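You operate a simulated robot arm through the tools that you are given. There is no shell and no other tool. Be economical: measure what you need, move in short steps, check, and stop when the job is done.

You are at the controls of a simulated robot arm. One attempt, no reset.

JOB
Take the pass tag and leave it on top of the blue gauge. Take the white plate on the top of the wooden bench and put it away on the blue field. Press the filter vent button two times. Take the white tape from the wall shelf under the tags and put it on top of the blue plate. Put the 6 V relay from the top of the white table on top of the clear cover and the 12 V relay on top of the red plate. Take the yellow cap from the top of the white table and leave it in the red parts bin. The order is free. Set down upright: relay, cap.

The check looks at the end state, three seconds after you hand in, the way a careful person would. Anything else that was tipped, shoved, dropped, spilled or broken makes it a failure. A push-on lid holds only when it is set on centred and level and pressed home; a screw cap is set on level and turned clockwise until tight.

ROBOT AND FRAMES
A 7-joint arm with a fingered hand on a trunk, on a base that drives. Base frame: it is fixed to the floor where the robot stands at the start and does not move with it; the origin is under the middle of the robot, x ahead of it, y to its left, z up; the surface under the hand at the start is at about z = 88. Readings come in cm, degrees, newtons and seconds.
With the tool pointing down near the work surface it reaches from about 34 to 70 cm from the robot's upright axis, wherever it stands. Its first joint turns from -166.0 to 166.0 degrees. Places, roughly: blue field (18x26 cm) [-488, 32, 92]; blue gauge [50, 100, 100]; blue plate [-475, 25, 100]; cap [50, -325, 75]; clear cover [75, -325, 75]; filter vent button [-10, 200, 100]; pass tag [50, 25, 100]; red parts bin inside (30x24 cm) [50, 6, 30]; red plate [50, -300, 75]; relay [75, -325, 75]; white plate [75, 100, 100]; white tape (6x6x3 cm) [-370, 190, 100]. Payload 3.4 kg.
Tool frame: the origin (TCP) lies between the finger pads and is the grasp point; the fingertips stand 2.5 cm ahead of it; z points along the fingers, y is the line along which they close. The gripper opens to 8.8 cm. The gripper's body begins 2.9 cm behind the TCP. The gripper is a hand of 3 fingers: y runs from the thumb to the fingers, the wrist lies at [-1.3, -10.6, -17.4] in the tool frame, and closing takes about 1.5 s.
Orientation is that of the tool frame in the base frame, as a unit quaternion [w, x, y, z]. With the fingers straight down and the wrist toward the robot, the tool's x, y and z point along [0, 1, 0], [1, 0, 0] and [0, 0, -1] of the base frame.

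CONTROLS
- The arm moves only by the tool apply_moves. Its argument "moves" is a list of rows, each a list of 7 numbers: the shift along the base's x, y, z in cm, then the turn, a rotation vector about the base's x, y, z in degrees, then the closure in counts, from 0 (fully open) to 255 (shut). In form: [[x, y, z, ax, ay, az, grip], ...]. A call has 1 to 20 rows; each row is the pose to reach, as a shift and turn from the pose commanded when the call began. A row lasts 0.2 s, in which the tool goes at most 5 cm and 8.6 degrees; a call with a longer step from one row to the next is refused whole, and so is a gripper value outside its range. A pose out of reach is approached as far as the arm can. The call stops where the force on the tool passes 40 N (or 10 N more than at its start, if that is more) or the arm is blocked; 0.2 s more then pass. The fingers move at their own pace (about 7.2 cm/s each) and stop on an object; they squeeze with about 29 N. The grip force told is the motor's: it shows also when the fingers shut on nothing. Time passes only in rows, and 0.2 s behind the last, so rows that repeat a pose let the fingers close. It gives the time, the measured TCP pose, the force on the tool (base axes), the opening and the grip force at its end, in the units of the frame above (readings bear some noise), with the torque about the TCP (base axes, N m) and any sound that the robot's microphone picked up, and new pictures: "show" is both (left out), scene, wrist or none.
- Cameras (640 x 400 px; columns grow to the right, rows downward): "scene" is now at [2.2, 16, 140.68]; the picture's right is [0.02, -1.00, 0.00], its down [-0.68, -0.02, -0.73] and it looks along [0.73, 0.02, -0.68] (base axes); focal length 281 px, centre (320, 200). "wrist" rides on the gripper at [5.8, -8.5, -9.9] in the tool frame; the picture's right is [-0.67, 0.35, -0.66], its down [-0.69, -0.63, 0.37] and it looks along [-0.29, 0.69, 0.66] (tool axes); focal length 261 px, centre (320, 200). There is no depth. A picture from a camera that has moved, and an enlarged one, comes with that camera's place and axes in the base frame and with its lens.
- raise_lower(by): slides the trunk up (or, below 0, down) by that many cm; the arm and the scene camera ride with it, the base frame stays. It gives what a move gives, with no picture.
- roll_base(legs): drives the robot by 1 to 6 legs, each [ahead, left, turn to the left] in cm, cm and degrees, along the robot's own axes; the way and the turn of a leg run together, so that a leg with both is an arc; at most 150 cm and 180 degrees a leg. The arm and the cameras ride along, it lands a little off, and it stops where it bumps. It gives what a move gives, and a new picture of the scene camera.
- grasp_type(shape): the hand has 3 fingers and takes this shape, open, in about a second: jaw (thumb against the fingers, like two jaws); tri (thumb and two fingers); tip (a fingertip pinch); poke (one finger out to press); point (the index stretched); flat (the hand flat); cup (the hand cupped); fist (a fist). The gripper value then closes the fingers along that shape, each until it touches; the sizes above hold for jaw. It gives what a move gives, with no picture.
- head_to(pan, tilt): turns the head with the scene camera to pan (to the left, within 155 degrees either way) and tilt (down, from -29 to 69), counted from straight ahead of the robot. It gives what a move gives, and a new picture of the scene camera.
- inspect(camera, box): a new picture of the part [left, top, right, bottom] of that camera's present view, enlarged. It takes no simulated time.
- hand_in(): hands the job in; it is judged then, once.

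Go step by step. Nothing tells you exact positions but the pictures and the camera data: compare them with the known pose of the tool, close in by small moves and look again before you grip or let go. The budget is 196 turns and 260 pictures, counting those below and the enlarged ones. Unless the task says otherwise, let go and move clear before handing in, and close with one line.

The tools are called after "Emit:" by a JSON object that holds its "method" and its "body". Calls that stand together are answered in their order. apply_moves: Moves the arm, as the interface text tells. Its arguments: {"type":"object","properties":{"moves":{"type":"array"},"show":{"type":"string","enum":["both","scene","wrist","none"]}},"required":["moves"]} The other tools are called the same way: raise_lower (by) slides the trunk up or down; grasp_type (shape) gives the hand a shape; roll_base (legs) drives the base; head_to (pan, tilt) turns the head that bears the scene camera; inspect (camera, box) takes an enlarged picture of a part of a camera's view; hand_in () hands the job in.

At the start:

```text
time_s: 0.0
position: [42.44, 3.7, 113.33]
orientation: [-0.001, 0.708, 0.706, 0.0]
contact_force: [0.2, -0.1, 0.1]
wrist_torque: [-0.02, 0.0, 0.02]
opening: 8.78
finger_force: 0.1
shape: jaw
trunk travel left (down, up): [-42.5, 16.5]
robot x, y, heading: [0.02, 0.14, 0.1]
head pan, tilt: [1.3, 43.0]
```

scene: 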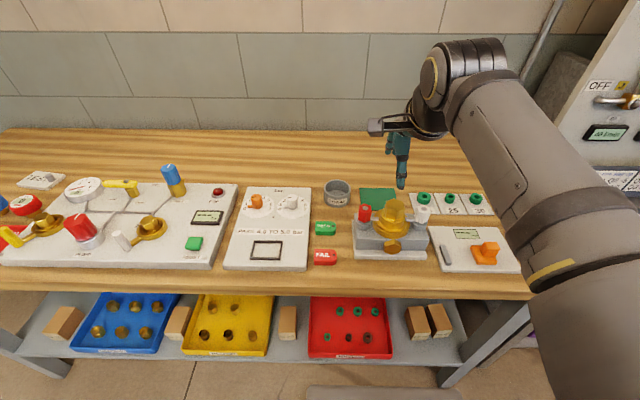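
wrist: 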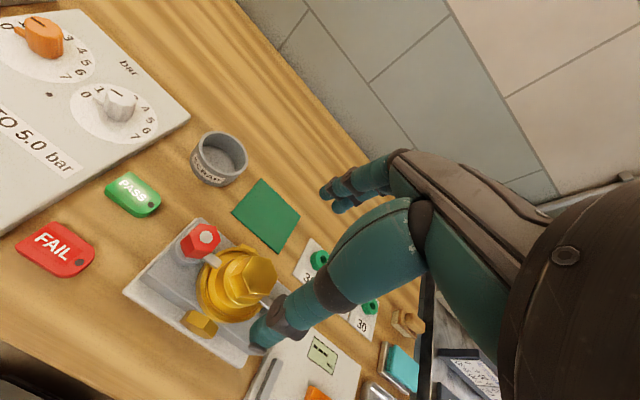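

I see the work bench with the green PASS tag near (48, 16, 88). I'll look around to the left for the gauge and white plate before moving.

Emit:
{"method": "head_to", "body": {"pan": 50, "tilt": 35}}

Emit:
{"method": "head_to", "body": {"pan": 95, "tilt": 25}}

Emit:
{"method": "head_to", "body": {"pan": 150, "tilt": 15}}

Emit:
{"method": "head_to", "body": {"pan": -150, "tilt": 15}}

Emit:
{"method": "head_to", "body": {"pan": -90, "tilt": 20}}

```text
time_s: 1.2
position: [42.51, 3.77, 113.23]
orientation: [0.0, 0.707, 0.707, 0.001]
contact_force: [0.0, 0.7, 0.2]
wrist_torque: [0.03, 0.0, 0.0]
opening: 8.71
finger_force: 0.0
shape: jaw
trunk travel left (down, up): [-42.5, 16.5]
robot x, y, heading: [-0.4, -0.45, 0.1]
head pan, tilt: [50.0, 35.0]
camera scene: at [-0.42, 22.55, 141.87], right [0.77, -0.64, 0.0], down [-0.37, -0.44, -0.82], along [0.53, 0.63, -0.57], focal length 281 px, centre (320, 200)
```

scene: 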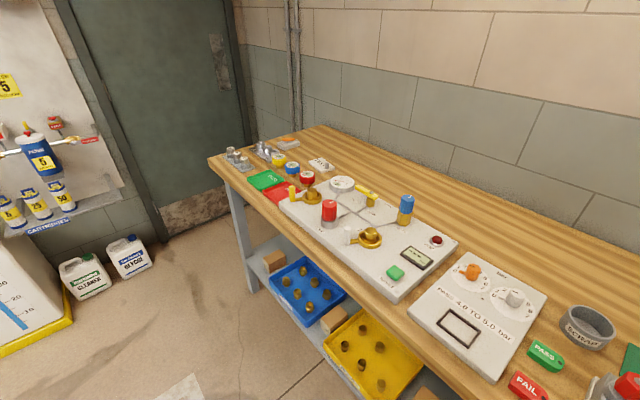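

```text
time_s: 2.3
position: [42.4, 3.8, 113.23]
orientation: [0.0, 0.707, 0.707, 0.0]
contact_force: [-0.3, 1.0, 0.3]
wrist_torque: [0.01, 0.01, 0.02]
opening: 8.76
finger_force: 0.0
shape: jaw
trunk travel left (down, up): [-42.5, 16.5]
robot x, y, heading: [-0.07, 0.06, -0.2]
head pan, tilt: [95.0, 25.0]
camera scene: at [-6.88, 24.99, 143.44], right [1.0, 0.09, 0.0], down [0.04, -0.42, -0.91], along [-0.08, 0.9, -0.42], focal length 281 px, centre (320, 200)
```

scene: 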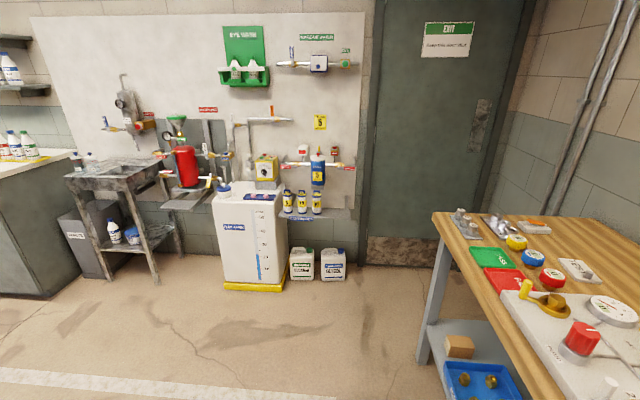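

```text
time_s: 3.5
position: [42.46, 3.71, 113.29]
orientation: [0.001, 0.707, 0.707, -0.001]
contact_force: [0.4, 0.2, -0.5]
wrist_torque: [0.03, 0.0, 0.02]
opening: 8.77
finger_force: 0.0
shape: jaw
trunk travel left (down, up): [-42.5, 16.5]
robot x, y, heading: [0.06, -0.03, 0.0]
head pan, tilt: [150.0, 15.0]
camera scene: at [-14.17, 20.49, 145.07], right [0.5, 0.87, 0.0], down [0.22, -0.13, -0.97], along [-0.84, 0.48, -0.26], focal length 281 px, centre (320, 200)
```

scene: 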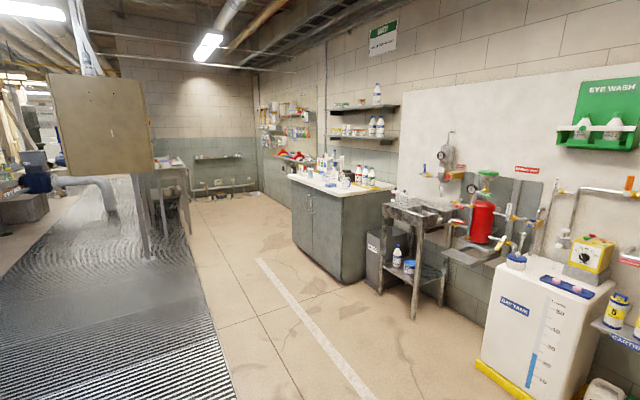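

```text
time_s: 7.6
position: [42.36, 3.72, 113.32]
orientation: [0.0, 0.707, 0.707, 0.0]
contact_force: [0.9, -0.3, -0.8]
wrist_torque: [-0.06, -0.03, -0.01]
opening: 8.76
finger_force: 0.2
shape: jaw
trunk travel left (down, up): [-42.5, 16.5]
robot x, y, heading: [-0.04, 0.06, -0.1]
head pan, tilt: [-150.0, 15.0]
camera scene: at [-14.17, 11.14, 145.07], right [-0.5, 0.87, 0.0], down [0.22, 0.13, -0.97], along [-0.84, -0.48, -0.26], focal length 281 px, centre (320, 200)
```

scene: 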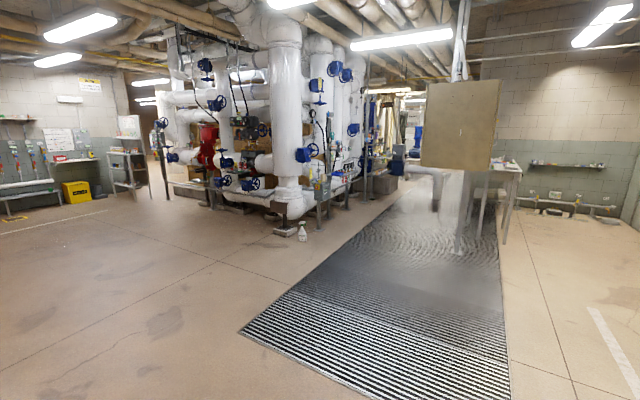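

```text
time_s: 8.9
position: [42.48, 3.71, 113.27]
orientation: [0.0, 0.707, 0.708, 0.0]
contact_force: [-0.1, -0.5, -0.1]
wrist_torque: [0.03, -0.01, -0.02]
opening: 8.75
finger_force: 0.0
shape: jaw
trunk travel left (down, up): [-42.5, 16.5]
robot x, y, heading: [0.01, -0.23, 0.0]
head pan, tilt: [-90.0, 20.0]
camera scene: at [-6.09, 6.5, 144.26], right [-1.0, 0.0, 0.0], down [0.0, 0.34, -0.94], along [0.0, -0.94, -0.34], focal length 281 px, centre (320, 200)
```

scene: 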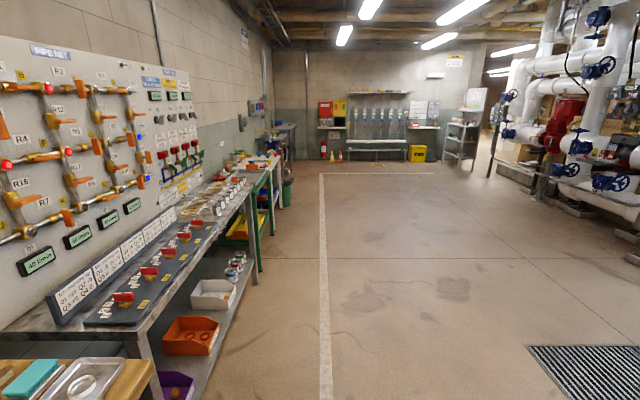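

The room is surveyed; now I zoom in on the bench's left end to identify the blue gauge and white plate.

Emit:
{"method": "head_to", "body": {"pan": 55, "tilt": 30}}

Emit:
{"method": "inspect", "body": {"camera": "scene", "box": [220, 100, 420, 225]}}

Emit:
{"method": "head_to", "body": {"pan": 170, "tilt": 15}}

```text
time_s: 11.2
position: [42.4, 3.86, 113.18]
orientation: [0.0, 0.707, 0.707, 0.0]
contact_force: [-0.3, 0.1, 0.2]
wrist_torque: [0.0, -0.01, 0.03]
opening: 8.79
finger_force: 0.1
shape: jaw
trunk travel left (down, up): [-42.5, 16.5]
robot x, y, heading: [0.1, -0.14, 0.0]
head pan, tilt: [55.0, 30.0]
camera scene: at [-0.89, 23.22, 142.65], right [0.82, -0.57, 0.0], down [-0.29, -0.41, -0.87], along [0.5, 0.71, -0.5], focal length 281 px, centre (320, 200)
```

scene: 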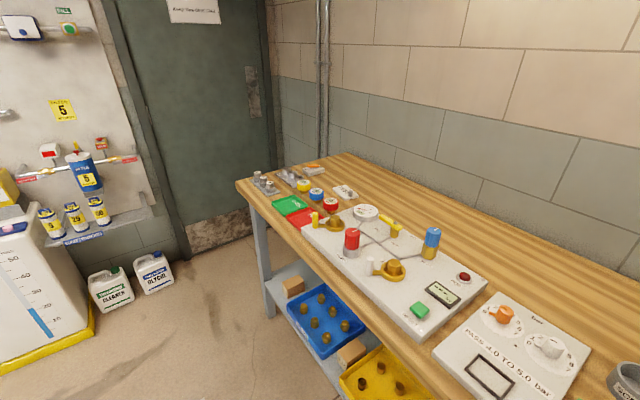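

```text
3.20 times, centred on (320, 162) of scene
camera zoom: at [-0.89, 23.22, 142.65], right [0.82, -0.57, 0.0], down [-0.29, -0.41, -0.87], along [0.5, 0.71, -0.5], focal length 900 px, centre (320, 320)
```

zoom: 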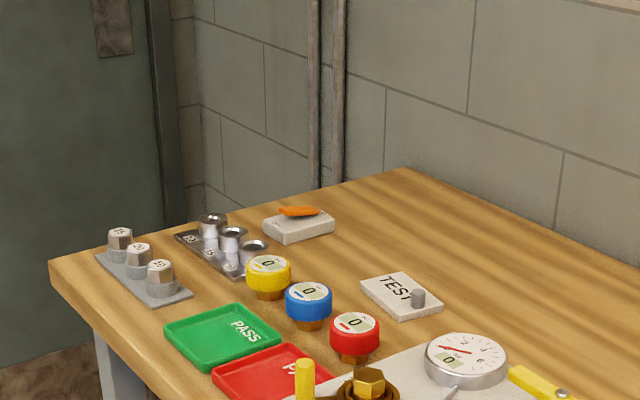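

```text
time_s: 13.0
position: [42.44, 3.67, 113.18]
orientation: [0.0, 0.707, 0.708, 0.0]
contact_force: [-0.8, -0.5, 0.6]
wrist_torque: [0.0, -0.02, 0.03]
opening: 8.76
finger_force: 0.0
shape: jaw
trunk travel left (down, up): [-42.5, 16.5]
robot x, y, heading: [0.09, 0.01, -0.2]
head pan, tilt: [154.7, 15.0]
camera scene: at [-14.53, 19.81, 145.07], right [0.43, 0.9, 0.0], down [0.23, -0.11, -0.97], along [-0.87, 0.41, -0.26], focal length 281 px, centre (320, 200)
```

scene: 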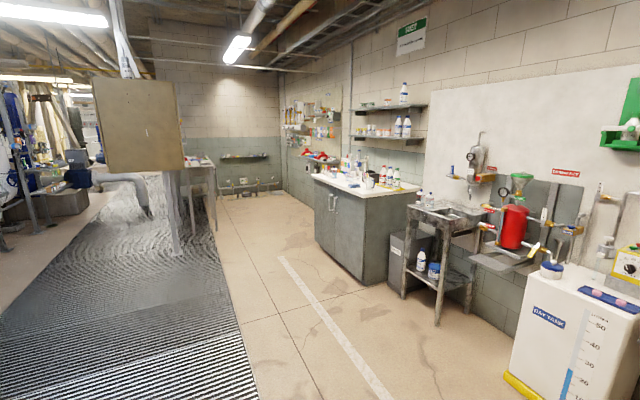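

The TEST plate near (65, 99) is the white plate and the blue gauge is near (51, 100). Now I look closely at the PASS tag.

Emit:
{"method": "head_to", "body": {"pan": 5, "tilt": 50}}

Emit:
{"method": "inspect", "body": {"camera": "scene", "box": [260, 130, 420, 230]}}

```text
time_s: 15.3
position: [42.58, 3.7, 113.29]
orientation: [0.001, 0.707, 0.707, 0.001]
contact_force: [0.7, 0.0, -0.2]
wrist_torque: [0.03, 0.01, -0.01]
opening: 8.73
finger_force: 0.0
shape: jaw
trunk travel left (down, up): [-42.5, 16.5]
robot x, y, heading: [0.13, -0.16, -0.1]
head pan, tilt: [5.0, 50.0]
camera scene: at [1.59, 16.49, 139.7], right [0.09, -1.0, 0.0], down [-0.76, -0.07, -0.64], along [0.64, 0.06, -0.77], focal length 281 px, centre (320, 200)
```

scene: 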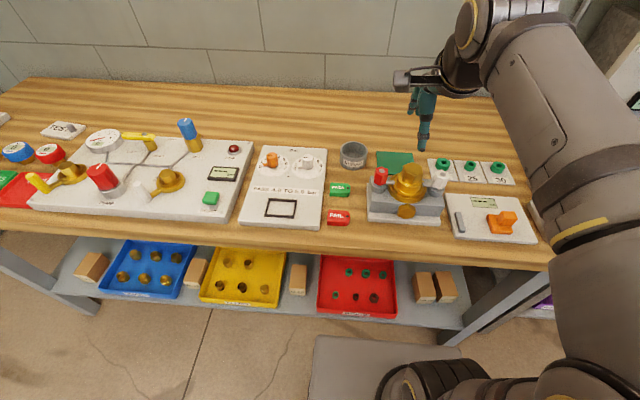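

```text
4.00 times, centred on (340, 180) of scene
camera zoom: at [1.59, 16.49, 139.7], right [0.09, -1.0, 0.0], down [-0.76, -0.07, -0.64], along [0.64, 0.06, -0.77], focal length 1125 px, centre (240, 280)
```

zoom: 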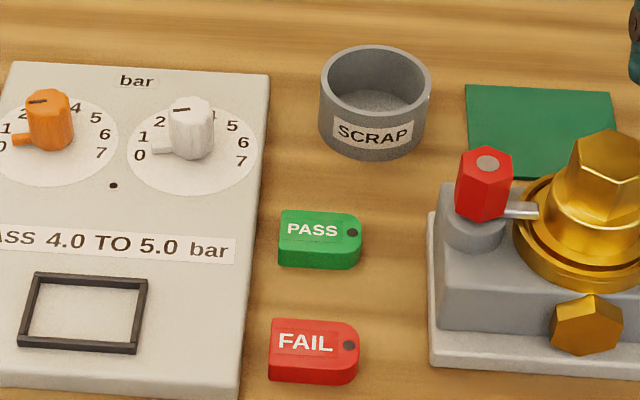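

PASS tag centre is about (47.3, 16), roughly 5 × 3.3 × 1.2 cm; I move above it with the default grip orientation and look.

Emit:
{"method": "apply_moves", "body": {"moves": [[1.6, 4.2, 0, 0, 0, 0, 90], [3.2, 8.4, 0, 0, 0, 0, 90], [4.9, 12.6, -2, 0, 0, 0, 90], [4.9, 12.6, -7, 0, 0, 0, 90], [4.9, 12.6, -11, 0, 0, 0, 90], [4.9, 12.6, -15, 0, 0, 0, 90], [4.9, 12.6, -15, 0, 0, 0, 90]]}}

```text
time_s: 16.9
position: [47.48, 16.22, 98.24]
orientation: [0.001, 0.707, 0.707, 0.0]
contact_force: [0.1, 0.3, 0.4]
wrist_torque: [-0.03, 0.0, -0.05]
opening: 5.76
finger_force: 0.0
shape: jaw
trunk travel left (down, up): [-42.5, 16.5]
robot x, y, heading: [-0.34, -0.12, -0.1]
head pan, tilt: [5.0, 50.0]
camera scene: at [1.6, 16.49, 139.7], right [0.09, -1.0, 0.0], down [-0.76, -0.07, -0.64], along [0.64, 0.06, -0.77], focal length 281 px, centre (320, 200)
camera wrist: at [38.88, 21.97, 108.1], right [0.35, -0.67, 0.66], down [-0.63, -0.69, -0.37], along [0.69, -0.28, -0.66], focal length 261 px, centre (320, 200)
```

scene: 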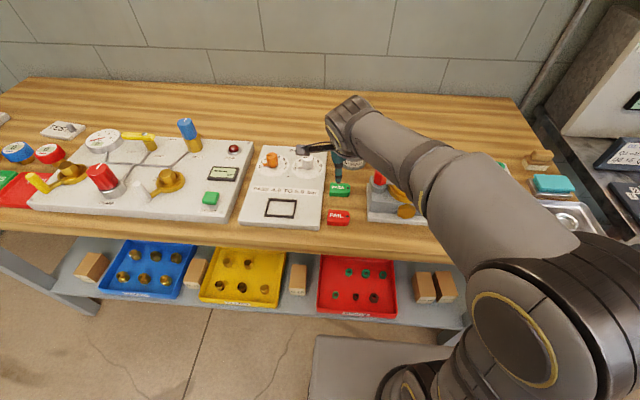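
wrist: 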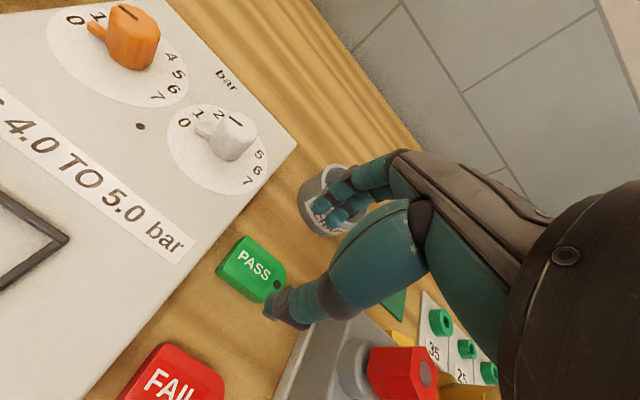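

The projection agrees with the tag at about (47.7, 16.2). I narrow the opening a bit to stay clear of the scrap cup, descend and grip.

Emit:
{"method": "apply_moves", "body": {"moves": [[0.1, 0.5, 0, 0, 0, 0, 110], [0.1, 0.5, -3, 0, 0, 0, 110], [0.1, 0.5, -5, 0, 0, 0, 110], [0.1, 0.5, -6.5, 0, 0, 0, 110], [0.1, 0.5, -7.4, 0, 0, 0, 110], [0.1, 0.5, -7.4, 0, 0, 0, 110]], "show": "wrist"}}

```text
time_s: 18.3
position: [47.42, 16.88, 90.78]
orientation: [0.0, 0.707, 0.707, 0.0]
contact_force: [-0.3, -0.1, 0.1]
wrist_torque: [0.0, -0.04, 0.0]
opening: 5.05
finger_force: 0.0
shape: jaw
trunk travel left (down, up): [-42.5, 16.5]
robot x, y, heading: [-0.09, 0.07, -0.1]
head pan, tilt: [5.0, 50.0]
camera wrist: at [38.89, 22.59, 100.76], right [0.35, -0.67, 0.66], down [-0.63, -0.69, -0.37], along [0.69, -0.28, -0.66], focal length 261 px, centre (320, 200)
```

wrist: 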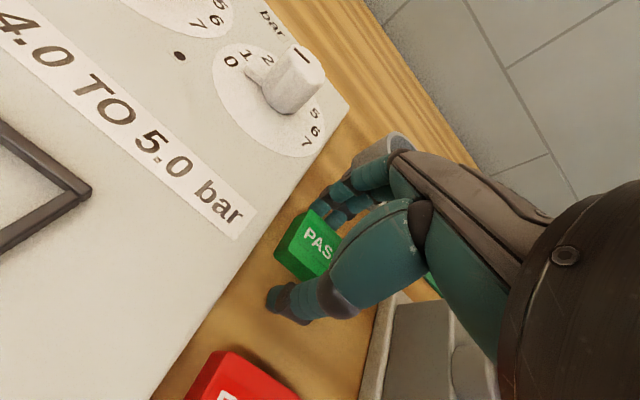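

The tag lies between thumb and fingers; close and lift a little.

Emit:
{"method": "apply_moves", "body": {"moves": [[0, 0, -0.2, 0, 0, 0, 130], [0, 0, -0.2, 0, 0, 0, 170], [0, 0, -0.2, 0, 0, 0, 210], [0, 0, -0.2, 0, 0, 0, 230], [0, 0, -0.2, 0, 0, 0, 230], [0, 0, -0.2, 0, 0, 0, 230], [0, 0, 3, 0, 0, 0, 230], [0, 0, 7, 0, 0, 0, 230], [0, 0, 11, 0, 0, 0, 230]], "show": "both"}}

Emit:
{"method": "inspect", "body": {"camera": "wrist", "box": [200, 160, 400, 340]}}

```text
time_s: 20.3
position: [47.58, 16.87, 101.73]
orientation: [0.0, 0.707, 0.707, 0.0]
contact_force: [-0.5, 0.3, -0.3]
wrist_torque: [-0.01, -0.03, 0.01]
opening: 2.91
finger_force: 28.8
shape: jaw
trunk travel left (down, up): [-42.5, 16.5]
robot x, y, heading: [0.04, 0.05, -0.1]
head pan, tilt: [5.0, 50.0]
camera scene: at [1.59, 16.49, 139.69], right [0.09, -1.0, 0.0], down [-0.76, -0.07, -0.64], along [0.64, 0.06, -0.77], focal length 281 px, centre (320, 200)
camera wrist: at [39.08, 22.62, 111.72], right [0.35, -0.67, 0.66], down [-0.63, -0.69, -0.37], along [0.69, -0.29, -0.66], focal length 261 px, centre (320, 200)
```

scene: 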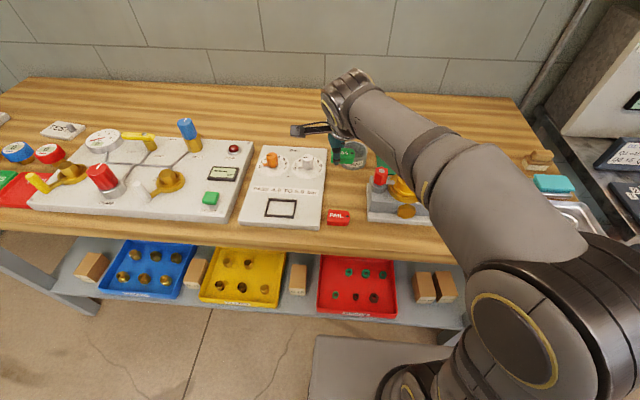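
wrist: 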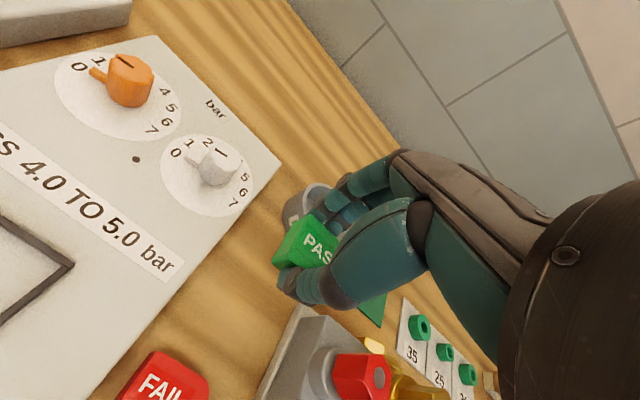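

```text
2.22 times, centred on (300, 250) of wrist
camera zoom: at [39.08, 22.62, 111.72], right [0.35, -0.67, 0.66], down [-0.63, -0.69, -0.37], along [0.69, -0.29, -0.66], focal length 579 px, centre (364, 89)
```

zoom: 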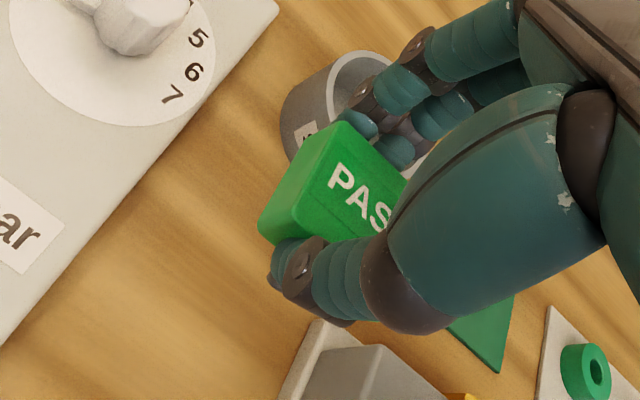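

Tag is held. I raise the hand and drive left along the bench toward the gauges.

Emit:
{"method": "apply_moves", "body": {"moves": [[-1, 0, 4, 0, 0, 0, 230], [-2, 0, 8, 0, 0, 0, 230], [-3, 0, 12, 0, 0, 0, 230]], "show": "none"}}

Emit:
{"method": "roll_base", "body": {"legs": [[0, 80, 0]]}}

Emit:
{"method": "head_to", "body": {"pan": 15, "tilt": 45}}

```text
time_s: 21.1
position: [44.6, 16.75, 113.85]
orientation: [0.0, 0.707, 0.708, 0.0]
contact_force: [0.4, 0.1, 0.2]
wrist_torque: [0.02, 0.02, 0.01]
opening: 2.9
finger_force: 28.9
shape: jaw
trunk travel left (down, up): [-42.5, 16.5]
robot x, y, heading: [0.16, -0.18, 0.3]
head pan, tilt: [5.0, 50.0]
```

```text
time_s: 25.4
position: [44.85, 97.28, 113.86]
orientation: [0.0, 0.709, 0.705, 0.0]
contact_force: [0.0, 0.7, -0.6]
wrist_torque: [-0.02, 0.01, -0.02]
opening: 2.87
finger_force: 28.8
shape: jaw
trunk travel left (down, up): [-42.5, 16.5]
robot x, y, heading: [0.4, 80.87, -0.3]
head pan, tilt: [5.0, 50.0]
camera scene: at [1.93, 97.23, 139.7], right [0.08, -1.0, 0.0], down [-0.76, -0.06, -0.64], along [0.64, 0.05, -0.77], focal length 281 px, centre (320, 200)
```

scene: 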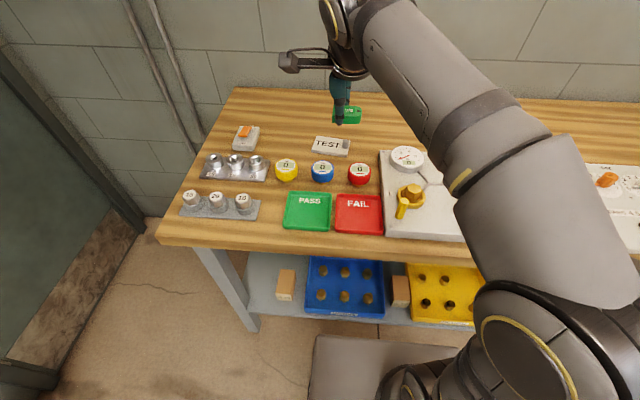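

```text
time_s: 26.1
position: [44.95, 97.33, 113.68]
orientation: [0.0, 0.709, 0.705, 0.0]
contact_force: [-0.1, 0.4, -0.7]
wrist_torque: [-0.01, 0.0, -0.01]
opening: 2.88
finger_force: 29.0
shape: jaw
trunk travel left (down, up): [-42.5, 16.5]
robot x, y, heading: [0.34, 80.77, 0.0]
head pan, tilt: [15.0, 45.0]
camera scene: at [2.12, 98.65, 140.39], right [0.25, -0.97, 0.0], down [-0.68, -0.18, -0.71], along [0.68, 0.18, -0.71], focal length 281 px, centre (320, 200)
```

scene: 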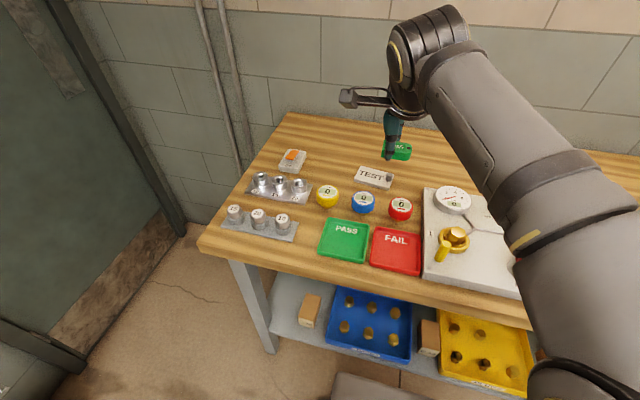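

Emit:
{"method": "inspect", "body": {"camera": "scene", "box": [300, 110, 460, 250]}}

Emit:
{"method": "inspect", "body": {"camera": "wrist", "box": [0, 0, 640, 400]}}

```text
2.86 times, centred on (380, 180) of scene
camera zoom: at [2.12, 98.65, 140.39], right [0.25, -0.97, 0.0], down [-0.68, -0.18, -0.71], along [0.68, 0.18, -0.71], focal length 804 px, centre (149, 257)
```

zoom: 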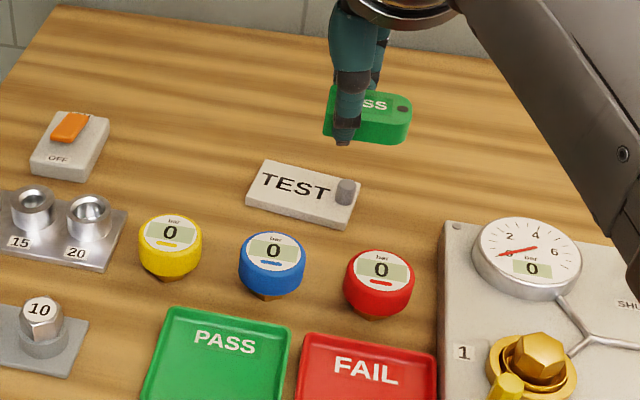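

```text
1.00 times, centred on (320, 200) of wrist (not enlarged: the box is as wide or as high as the picture)
camera zoom: at [36.42, 103.06, 123.72], right [0.34, -0.67, 0.66], down [-0.63, -0.68, -0.37], along [0.69, -0.29, -0.66], focal length 261 px, centre (320, 200)
```

zoom: 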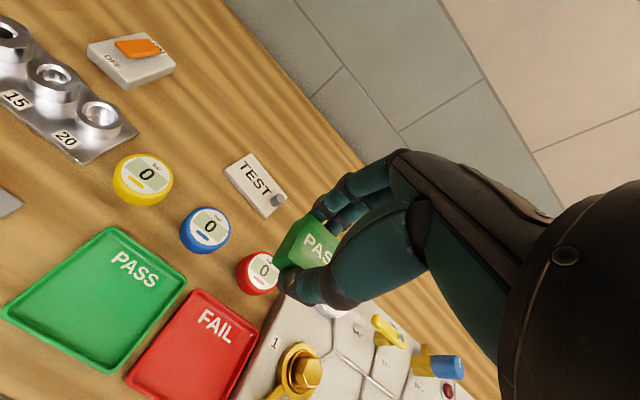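

Blue gauge top centre triangulates to about (52.1, 100.8, 91.7). I move the tag above it.

Emit:
{"method": "apply_moves", "body": {"moves": [[3.5, 2, -2, 0, 0, 0, 230], [7.1, 4.0, -4, 0, 0, 0, 230], [7.1, 4.0, -9, 0, 0, 0, 230], [7.1, 4.0, -13.5, 0, 0, 0, 230], [7.1, 4.0, -15.5, 0, 0, 0, 230], [7.1, 4.0, -15.5, 0, 0, 0, 230]]}}

Emit:
{"method": "inspect", "body": {"camera": "scene", "box": [300, 110, 460, 250]}}

```text
time_s: 27.6
position: [52.11, 101.15, 98.37]
orientation: [0.0, 0.709, 0.705, 0.0]
contact_force: [0.3, 0.0, -0.4]
wrist_torque: [0.0, -0.02, -0.01]
opening: 2.87
finger_force: 29.2
shape: jaw
trunk travel left (down, up): [-42.5, 16.5]
robot x, y, heading: [-0.2, 80.6, 0.1]
head pan, tilt: [15.0, 45.0]
camera scene: at [2.12, 98.66, 140.39], right [0.25, -0.97, 0.0], down [-0.68, -0.18, -0.71], along [0.68, 0.18, -0.71], focal length 281 px, centre (320, 200)
camera wrist: at [43.62, 106.92, 108.37], right [0.34, -0.67, 0.66], down [-0.63, -0.68, -0.37], along [0.69, -0.29, -0.66], focal length 261 px, centre (320, 200)
```

scene: 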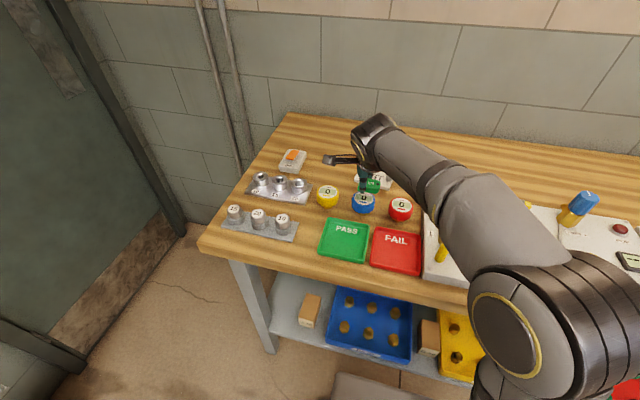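
wrist: 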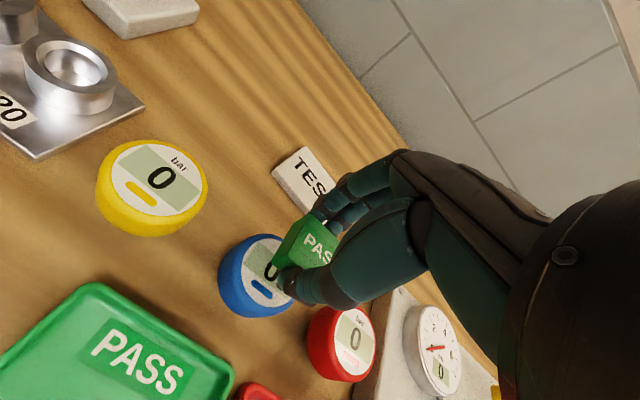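

```text
2.86 times, centred on (380, 180) of scene
camera zoom: at [2.12, 98.66, 140.39], right [0.25, -0.97, 0.0], down [-0.68, -0.18, -0.71], along [0.68, 0.18, -0.71], focal length 804 px, centre (149, 257)
```

zoom: 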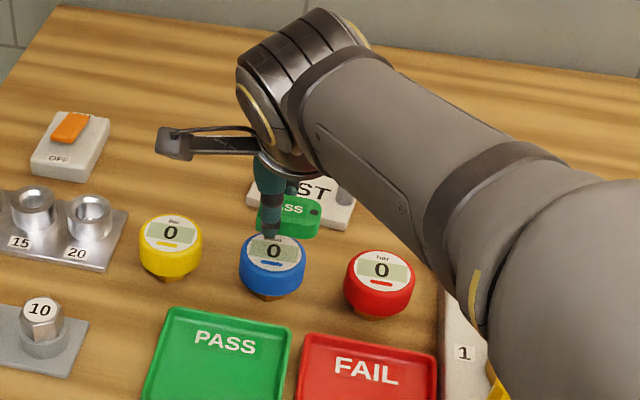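

Tag appears ~0.6 cm to the right of gauge centre; correct and lower until contact.

Emit:
{"method": "apply_moves", "body": {"moves": [[0, 0.6, -1.5, 0, 0, 0, 230], [0, 0.6, -2.7, 0, 0, 0, 230], [0, 0.6, -3.2, 0, 0, 0, 230], [0, 0.6, -3.6, 0, 0, 0, 230]], "show": "both"}}

Emit:
{"method": "inspect", "body": {"camera": "scene", "box": [320, 150, 420, 230]}}

```text
time_s: 28.6
position: [51.96, 101.89, 95.12]
orientation: [0.002, 0.709, 0.706, 0.004]
contact_force: [0.4, 0.8, 24.3]
wrist_torque: [-0.01, 0.33, -0.01]
opening: 2.92
finger_force: 29.6
shape: jaw
trunk travel left (down, up): [-42.5, 16.5]
robot x, y, heading: [0.03, 80.92, -0.2]
head pan, tilt: [15.0, 45.0]
camera scene: at [1.91, 98.57, 140.46], right [0.25, -0.97, 0.0], down [-0.68, -0.18, -0.71], along [0.69, 0.18, -0.71], focal length 281 px, centre (320, 200)
camera wrist: at [43.43, 107.61, 105.04], right [0.34, -0.67, 0.66], down [-0.63, -0.68, -0.37], along [0.7, -0.29, -0.66], focal length 261 px, centre (320, 200)
```

scene: 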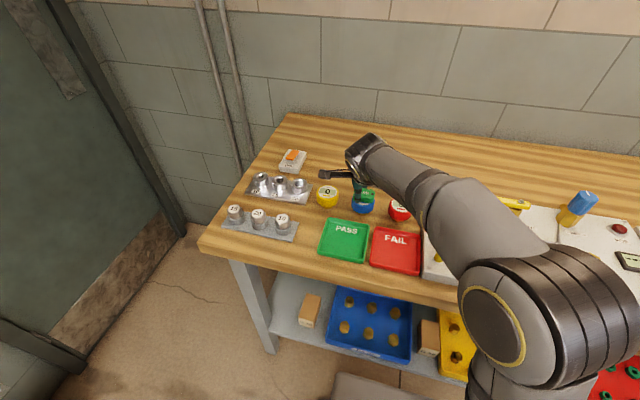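
wrist: 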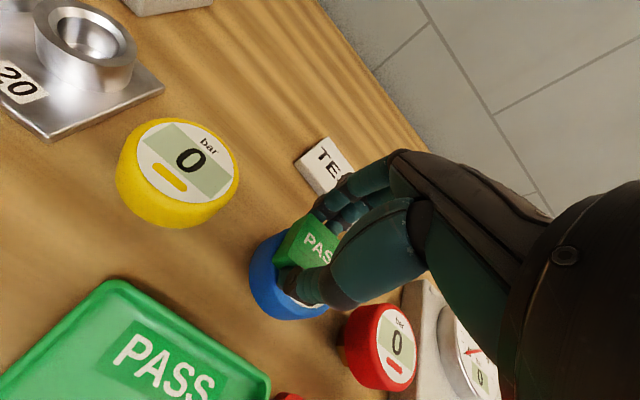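

```text
5.00 times, centred on (370, 190) of scene
camera zoom: at [1.91, 98.57, 140.46], right [0.25, -0.97, 0.0], down [-0.68, -0.18, -0.71], along [0.69, 0.18, -0.71], focal length 1407 px, centre (70, 250)
```

zoom: 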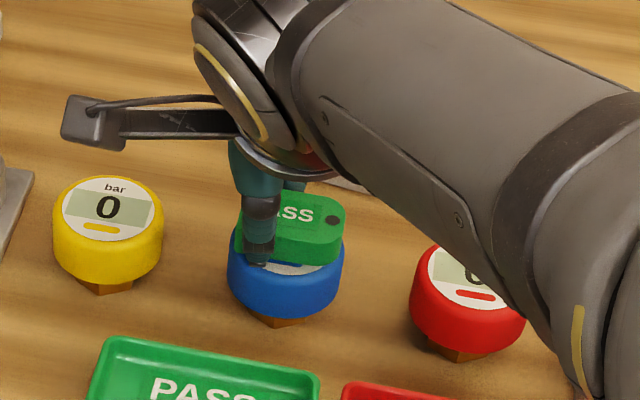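

Contact made. The tag sits ~0.7 cm too far forward, so I lift slightly, shift back, touch again.

Emit:
{"method": "apply_moves", "body": {"moves": [[0, 0, 0.8, 0, 0, 0, 230], [-0.6, 0, 0.8, 0, 0, 0, 230], [-0.6, 0, 0.4, 0, 0, 0, 230], [-0.6, 0, 0.3, 0, 0, 0, 230]], "show": "none"}}

```text
time_s: 29.6
position: [51.44, 101.81, 95.16]
orientation: [0.0, 0.708, 0.706, 0.002]
contact_force: [1.0, 0.0, 11.3]
wrist_torque: [0.05, -0.24, 0.02]
opening: 2.93
finger_force: 28.9
shape: jaw
trunk travel left (down, up): [-42.5, 16.5]
robot x, y, heading: [-0.02, 80.91, -0.4]
head pan, tilt: [15.0, 45.0]
```

Light contact; release and rise.

Emit:
{"method": "apply_moves", "body": {"moves": [[0, 0, 0.1, 0, 0, 0, 150], [0, 0, 0.1, 0, 0, 0, 120], [0, 0, 0.1, 0, 0, 0, 110], [0, 0, 0.1, 0, 0, 0, 110], [0, 0, 3, 0, 0, 0, 110], [0, 0, 7, 0, 0, 0, 110], [0, 0, 12, 0, 0, 0, 90], [-3, 6, 15, 0, 0, 0, 60]], "show": "both"}}

Emit:
{"method": "inspect", "body": {"camera": "scene", "box": [300, 110, 460, 250]}}

```text
refused: row 8 steps farther than a row can; nothing moved
```

```text
2.86 times, centred on (380, 180) of scene
camera zoom: at [2.03, 98.62, 140.41], right [0.25, -0.97, 0.0], down [-0.68, -0.18, -0.71], along [0.68, 0.18, -0.71], focal length 804 px, centre (149, 257)
```

zoom: 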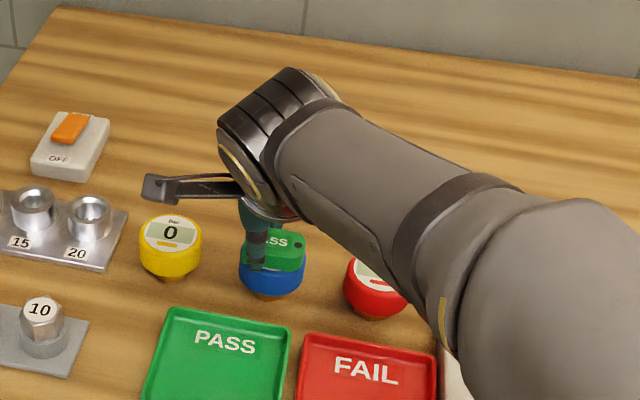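

One row was too long; I repeat the release with shorter steps.

Emit:
{"method": "apply_moves", "body": {"moves": [[0, 0, 0.1, 0, 0, 0, 150], [0, 0, 0.1, 0, 0, 0, 120], [0, 0, 0.1, 0, 0, 0, 110], [0, 0, 0.1, 0, 0, 0, 110], [0, 0, 3, 0, 0, 0, 110], [0, 0, 7, 0, 0, 0, 110], [0, 0, 11.5, 0, 0, 0, 90], [-2, 3, 14, 0, 0, 0, 60], [-5, 6, 16, 0, 0, 0, 40]], "show": "wrist"}}

Emit:
{"method": "inspect", "body": {"camera": "scene", "box": [300, 110, 460, 250]}}

```text
time_s: 31.6
position: [46.4, 107.71, 111.18]
orientation: [-0.001, 0.709, 0.705, 0.0]
contact_force: [-0.9, 0.4, -0.8]
wrist_torque: [0.01, 0.0, -0.03]
opening: 7.42
finger_force: 0.1
shape: jaw
trunk travel left (down, up): [-42.5, 16.5]
robot x, y, heading: [0.0, 80.74, -0.3]
head pan, tilt: [15.0, 45.0]
camera wrist: at [37.96, 113.63, 121.13], right [0.34, -0.67, 0.66], down [-0.63, -0.68, -0.37], along [0.69, -0.29, -0.66], focal length 261 px, centre (320, 200)
```

wrist: 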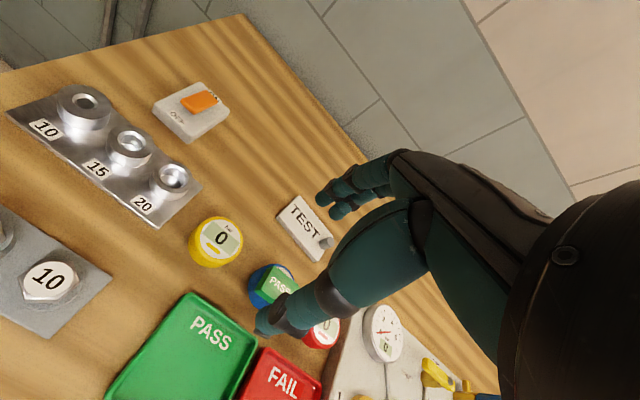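

```text
2.86 times, centred on (380, 180) of scene
camera zoom: at [2.11, 98.67, 140.38], right [0.25, -0.97, 0.0], down [-0.68, -0.18, -0.71], along [0.68, 0.18, -0.71], focal length 804 px, centre (149, 257)
```

zoom: 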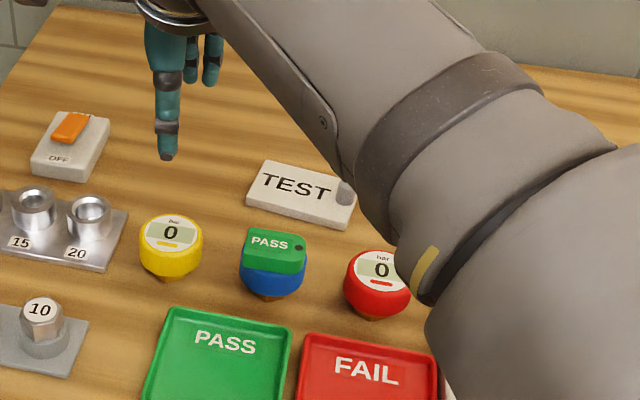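

The tag sits on the blue gauge. Next the TEST plate at about (64, 99.4), rotated about −8°; I drive a bit left and hover over it.

Emit:
{"method": "roll_base", "body": {"legs": [[0, 14, 0]]}}

Emit:
{"method": "apply_moves", "body": {"moves": [[4, -3, 0, 0, 0, -3, 0], [8, -6, 0, 0, 0, -6, 0], [11, -10, 0, 0, 0, -8, 0], [14, -14, 0, 0, 0, -8, 0], [17, -18, 0, 0, 0, -8, 0], [17.5, -21.5, -3, 0, 0, -8, 0], [17.5, -22, -7, 0, 0, -8, 0], [17.5, -22, -7, 0, 0, -8, 0]]}}

```text
time_s: 32.9
position: [46.71, 121.72, 111.08]
orientation: [0.001, 0.71, 0.704, 0.0]
contact_force: [0.2, 0.1, 0.1]
wrist_torque: [-0.01, 0.03, -0.02]
opening: 7.41
finger_force: 0.0
shape: jaw
trunk travel left (down, up): [-42.5, 16.5]
robot x, y, heading: [0.17, 94.95, -0.5]
head pan, tilt: [15.0, 45.0]
camera scene: at [2.28, 112.67, 140.38], right [0.25, -0.97, 0.0], down [-0.68, -0.18, -0.71], along [0.68, 0.18, -0.71], focal length 281 px, centre (320, 200)
```

scene: 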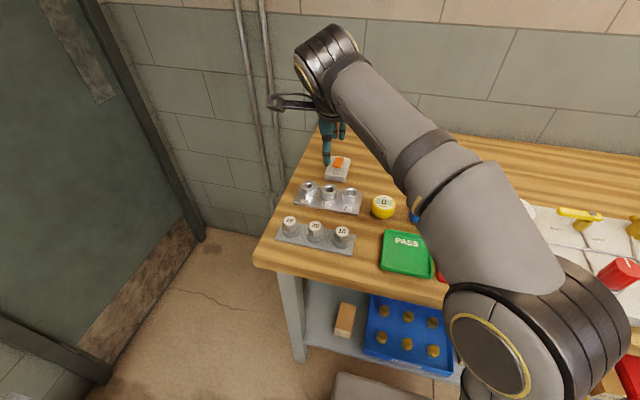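

```text
time_s: 34.7
position: [64.18, 99.58, 104.05]
orientation: [0.001, 0.758, 0.652, 0.001]
contact_force: [-0.2, 0.5, 0.2]
wrist_torque: [-0.02, 0.0, 0.04]
opening: 8.76
finger_force: 0.1
shape: jaw
out of reach, approached as far as the arm can: row 5
trunk travel left (down, up): [-42.5, 16.5]
robot x, y, heading: [0.49, 95.01, -0.5]
head pan, tilt: [15.0, 45.0]
camera scene: at [2.27, 112.64, 140.39], right [0.25, -0.97, 0.0], down [-0.68, -0.18, -0.71], along [0.68, 0.18, -0.71], focal length 281 px, centre (320, 200)
camera wrist: at [56.57, 106.53, 114.04], right [0.25, -0.71, 0.66], down [-0.72, -0.58, -0.37], along [0.64, -0.38, -0.66], focal length 261 px, centre (320, 200)
```

scene: 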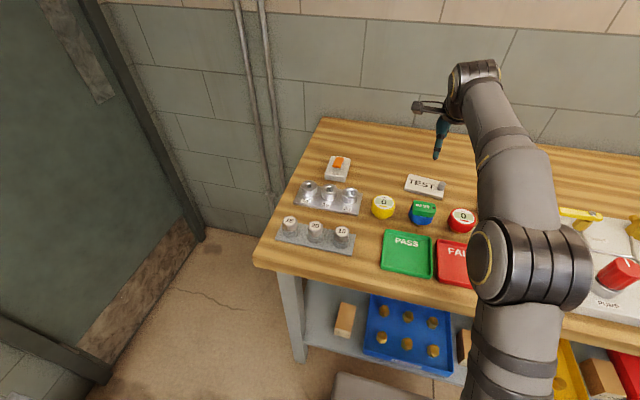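
wrist: 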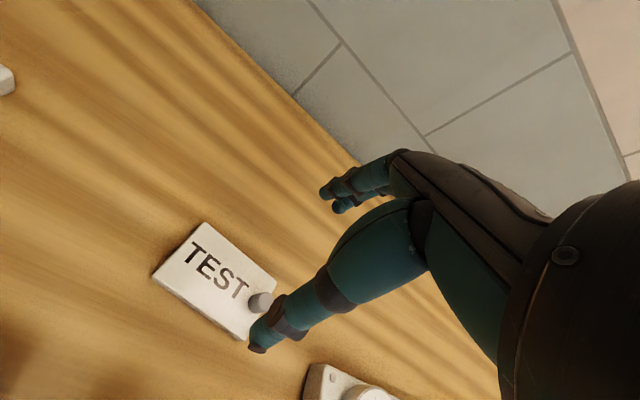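

Plate centre about (64.8, 99.5), rotation −10.5°. I align and descend.

Emit:
{"method": "apply_moves", "body": {"moves": [[0.6, 0.5, 0, 0, 0, -2, 0], [0.6, 0.5, -4, 0, 0, -2, 0], [0.6, 0.5, -8, 0, 0, -2, 0], [0.6, 0.5, -11, 0, 0, -2, 0], [0.6, 0.5, -12.5, 0, 0, -2, 0], [0.6, 0.5, -13.2, 0, 0, -2, 0], [0.6, 0.5, -13.2, 0, 0, -2, 0]]}}

Emit:
{"method": "inspect", "body": {"camera": "scene", "box": [370, 130, 490, 230]}}

```text
time_s: 36.3
position: [64.71, 100.14, 90.88]
orientation: [0.0, 0.769, 0.639, 0.0]
contact_force: [0.4, 0.0, 0.2]
wrist_torque: [-0.02, -0.01, 0.02]
opening: 8.78
finger_force: 0.0
shape: jaw
trunk travel left (down, up): [-42.5, 16.5]
robot x, y, heading: [0.26, 94.35, -0.5]
head pan, tilt: [15.0, 45.0]
camera scene: at [2.28, 112.64, 140.39], right [0.25, -0.97, 0.0], down [-0.68, -0.18, -0.71], along [0.68, 0.18, -0.71], focal length 281 px, centre (320, 200)
camera wrist: at [57.43, 107.33, 100.91], right [0.22, -0.72, 0.66], down [-0.74, -0.56, -0.37], along [0.63, -0.41, -0.66], focal length 261 px, centre (320, 200)
```

scene: 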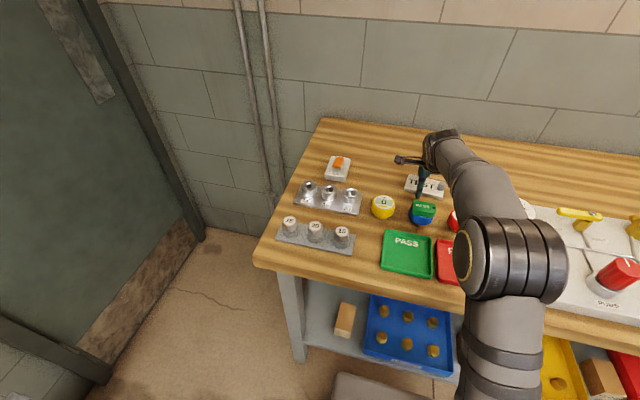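
wrist: 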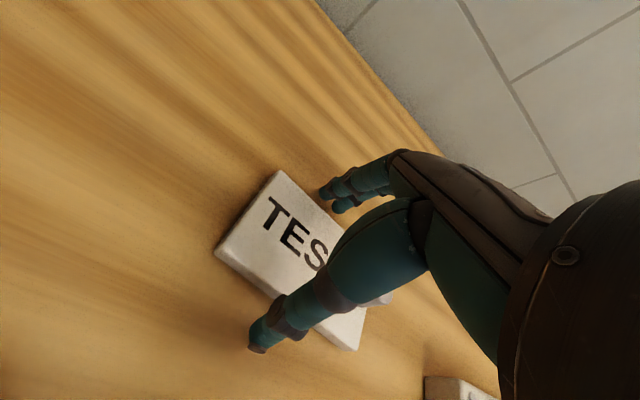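

```text
4.00 times, centred on (430, 180) of scene
camera zoom: at [2.28, 112.64, 140.39], right [0.25, -0.97, 0.0], down [-0.68, -0.18, -0.71], along [0.68, 0.18, -0.71], focal length 1125 px, centre (-120, 280)
```

zoom: 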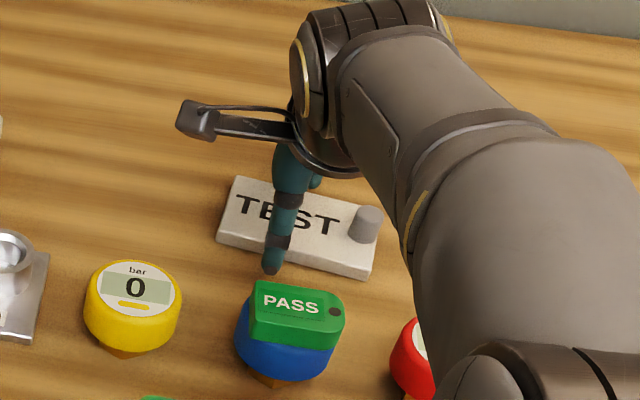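

The thumb is in front and fingers behind the plate; close and lift.

Emit:
{"method": "apply_moves", "body": {"moves": [[0, 0, -0.2, 0, 0, 0, 60], [0, 0, -0.2, 0, 0, 0, 120], [0, 0, -0.2, 0, 0, 0, 180], [0, 0, -0.2, 0, 0, 0, 220], [0, 0, -0.2, 0, 0, 0, 220], [0, 0, -0.2, 0, 0, 0, 220], [0, 0, 3, 0, 0, 0, 220], [0, 0, 7, 0, 0, 0, 220], [0, 0, 12, 0, 0, 0, 220], [-4, 0, 15, 0, 0, 0, 220]]}}

Emit:
{"method": "inspect", "body": {"camera": "wrist", "box": [160, 130, 480, 400]}}

```text
time_s: 38.5
position: [60.67, 100.19, 105.87]
orientation: [-0.001, 0.769, 0.639, -0.001]
contact_force: [0.3, 0.2, -1.2]
wrist_torque: [0.03, 0.0, 0.02]
opening: 5.87
finger_force: 28.9
shape: jaw
trunk travel left (down, up): [-42.5, 16.5]
robot x, y, heading: [0.45, 94.43, -0.6]
head pan, tilt: [15.0, 45.0]
camera scene: at [2.28, 112.63, 140.39], right [0.25, -0.97, 0.0], down [-0.68, -0.18, -0.71], along [0.68, 0.18, -0.71], focal length 281 px, centre (320, 200)
camera wrist: at [53.5, 107.39, 115.85], right [0.22, -0.72, 0.66], down [-0.74, -0.56, -0.37], along [0.63, -0.41, -0.66], focal length 261 px, centre (320, 200)
```

scene: 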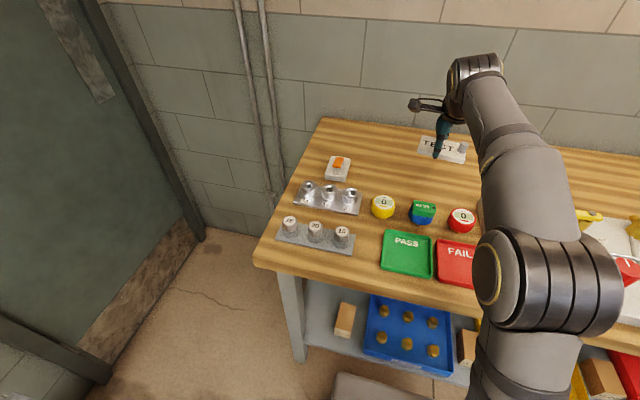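
wrist: 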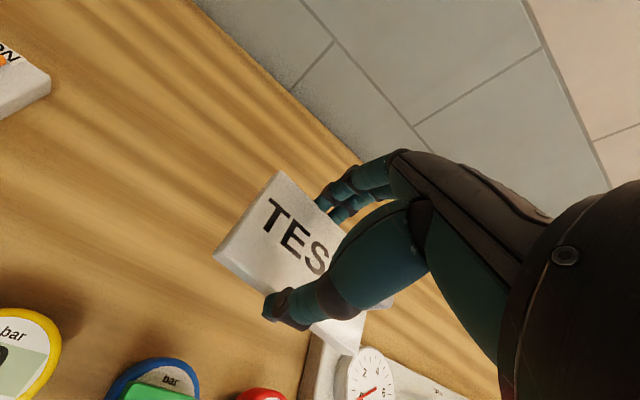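

```text
1.48 times, centred on (320, 265) of wrist
camera zoom: at [53.5, 107.39, 115.85], right [0.22, -0.72, 0.66], down [-0.74, -0.56, -0.37], along [0.63, -0.41, -0.66], focal length 386 px, centre (320, 104)
```

zoom: 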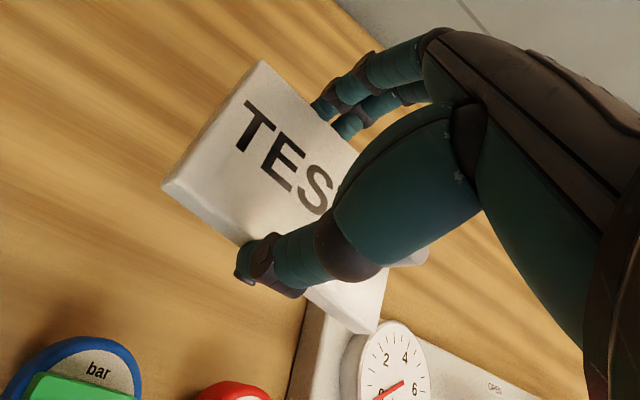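

The plate is secured. I lift, tuck the arm, back off from the bench and turn around.

Emit:
{"method": "apply_moves", "body": {"moves": [[-4, 0, 3, 0, 0, 0, 220], [-8, 0, 6, 0, 0, 0, 220], [-12, 0, 9, 0, 0, 0, 220], [-16, 0, 12, 0, 0, 0, 220], [-19, 0, 14, 0, 0, 0, 220]], "show": "none"}}

Emit:
{"method": "roll_base", "body": {"legs": [[-60, 0, 0], [0, 0, 175]]}}

Emit:
{"method": "head_to", "body": {"pan": 0, "tilt": 15}}

```text
time_s: 39.7
position: [41.53, 100.15, 120.02]
orientation: [0.0, 0.769, 0.639, 0.0]
contact_force: [0.2, 0.7, -0.7]
wrist_torque: [-0.01, 0.02, 0.0]
opening: 5.88
finger_force: 29.4
shape: jaw
trunk travel left (down, up): [-42.5, 16.5]
robot x, y, heading: [0.21, 94.84, -0.4]
head pan, tilt: [15.0, 45.0]
```

```text
time_s: 50.2
position: [-99.93, 92.46, 119.98]
orientation: [-0.001, -0.615, 0.789, 0.0]
contact_force: [-1.0, 0.2, -0.1]
wrist_torque: [0.03, -0.04, 0.01]
opening: 5.84
finger_force: 28.9
shape: jaw
trunk travel left (down, up): [-42.5, 16.5]
robot x, y, heading: [-58.44, 95.17, 175.9]
head pan, tilt: [15.0, 45.0]
camera scene: at [-61.65, 77.48, 140.39], right [-0.19, 0.98, 0.0], down [0.69, 0.13, -0.71], along [-0.69, -0.13, -0.71], focal length 281 px, centre (320, 200)
```

scene: 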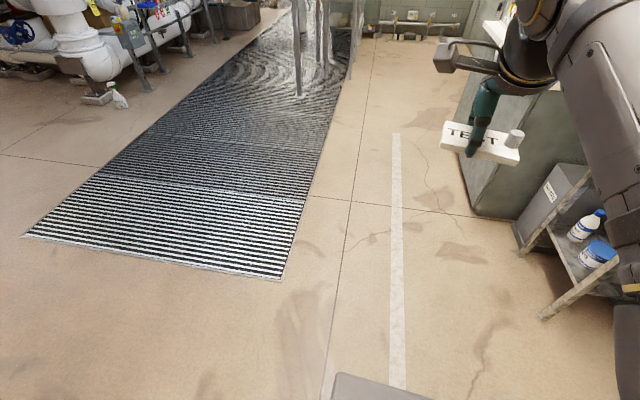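

```text
time_s: 51.2
position: [-99.92, 92.44, 119.93]
orientation: [0.0, -0.615, 0.789, 0.0]
contact_force: [-1.1, 0.1, -1.0]
wrist_torque: [-0.03, -0.01, -0.03]
opening: 5.83
finger_force: 29.6
shape: jaw
trunk travel left (down, up): [-42.5, 16.5]
robot x, y, heading: [-58.47, 95.3, 175.6]
head pan, tilt: [0.0, 15.0]
camera scene: at [-62.98, 79.69, 145.06], right [0.07, 1.0, 0.0], down [0.26, -0.02, -0.97], along [-0.96, 0.07, -0.26], focal length 281 px, centre (320, 200)
```

scene: 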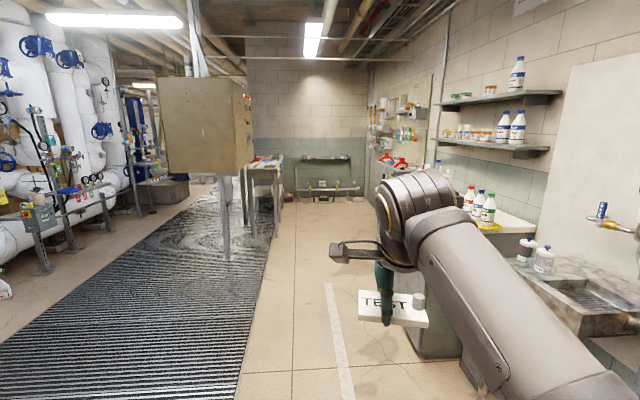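

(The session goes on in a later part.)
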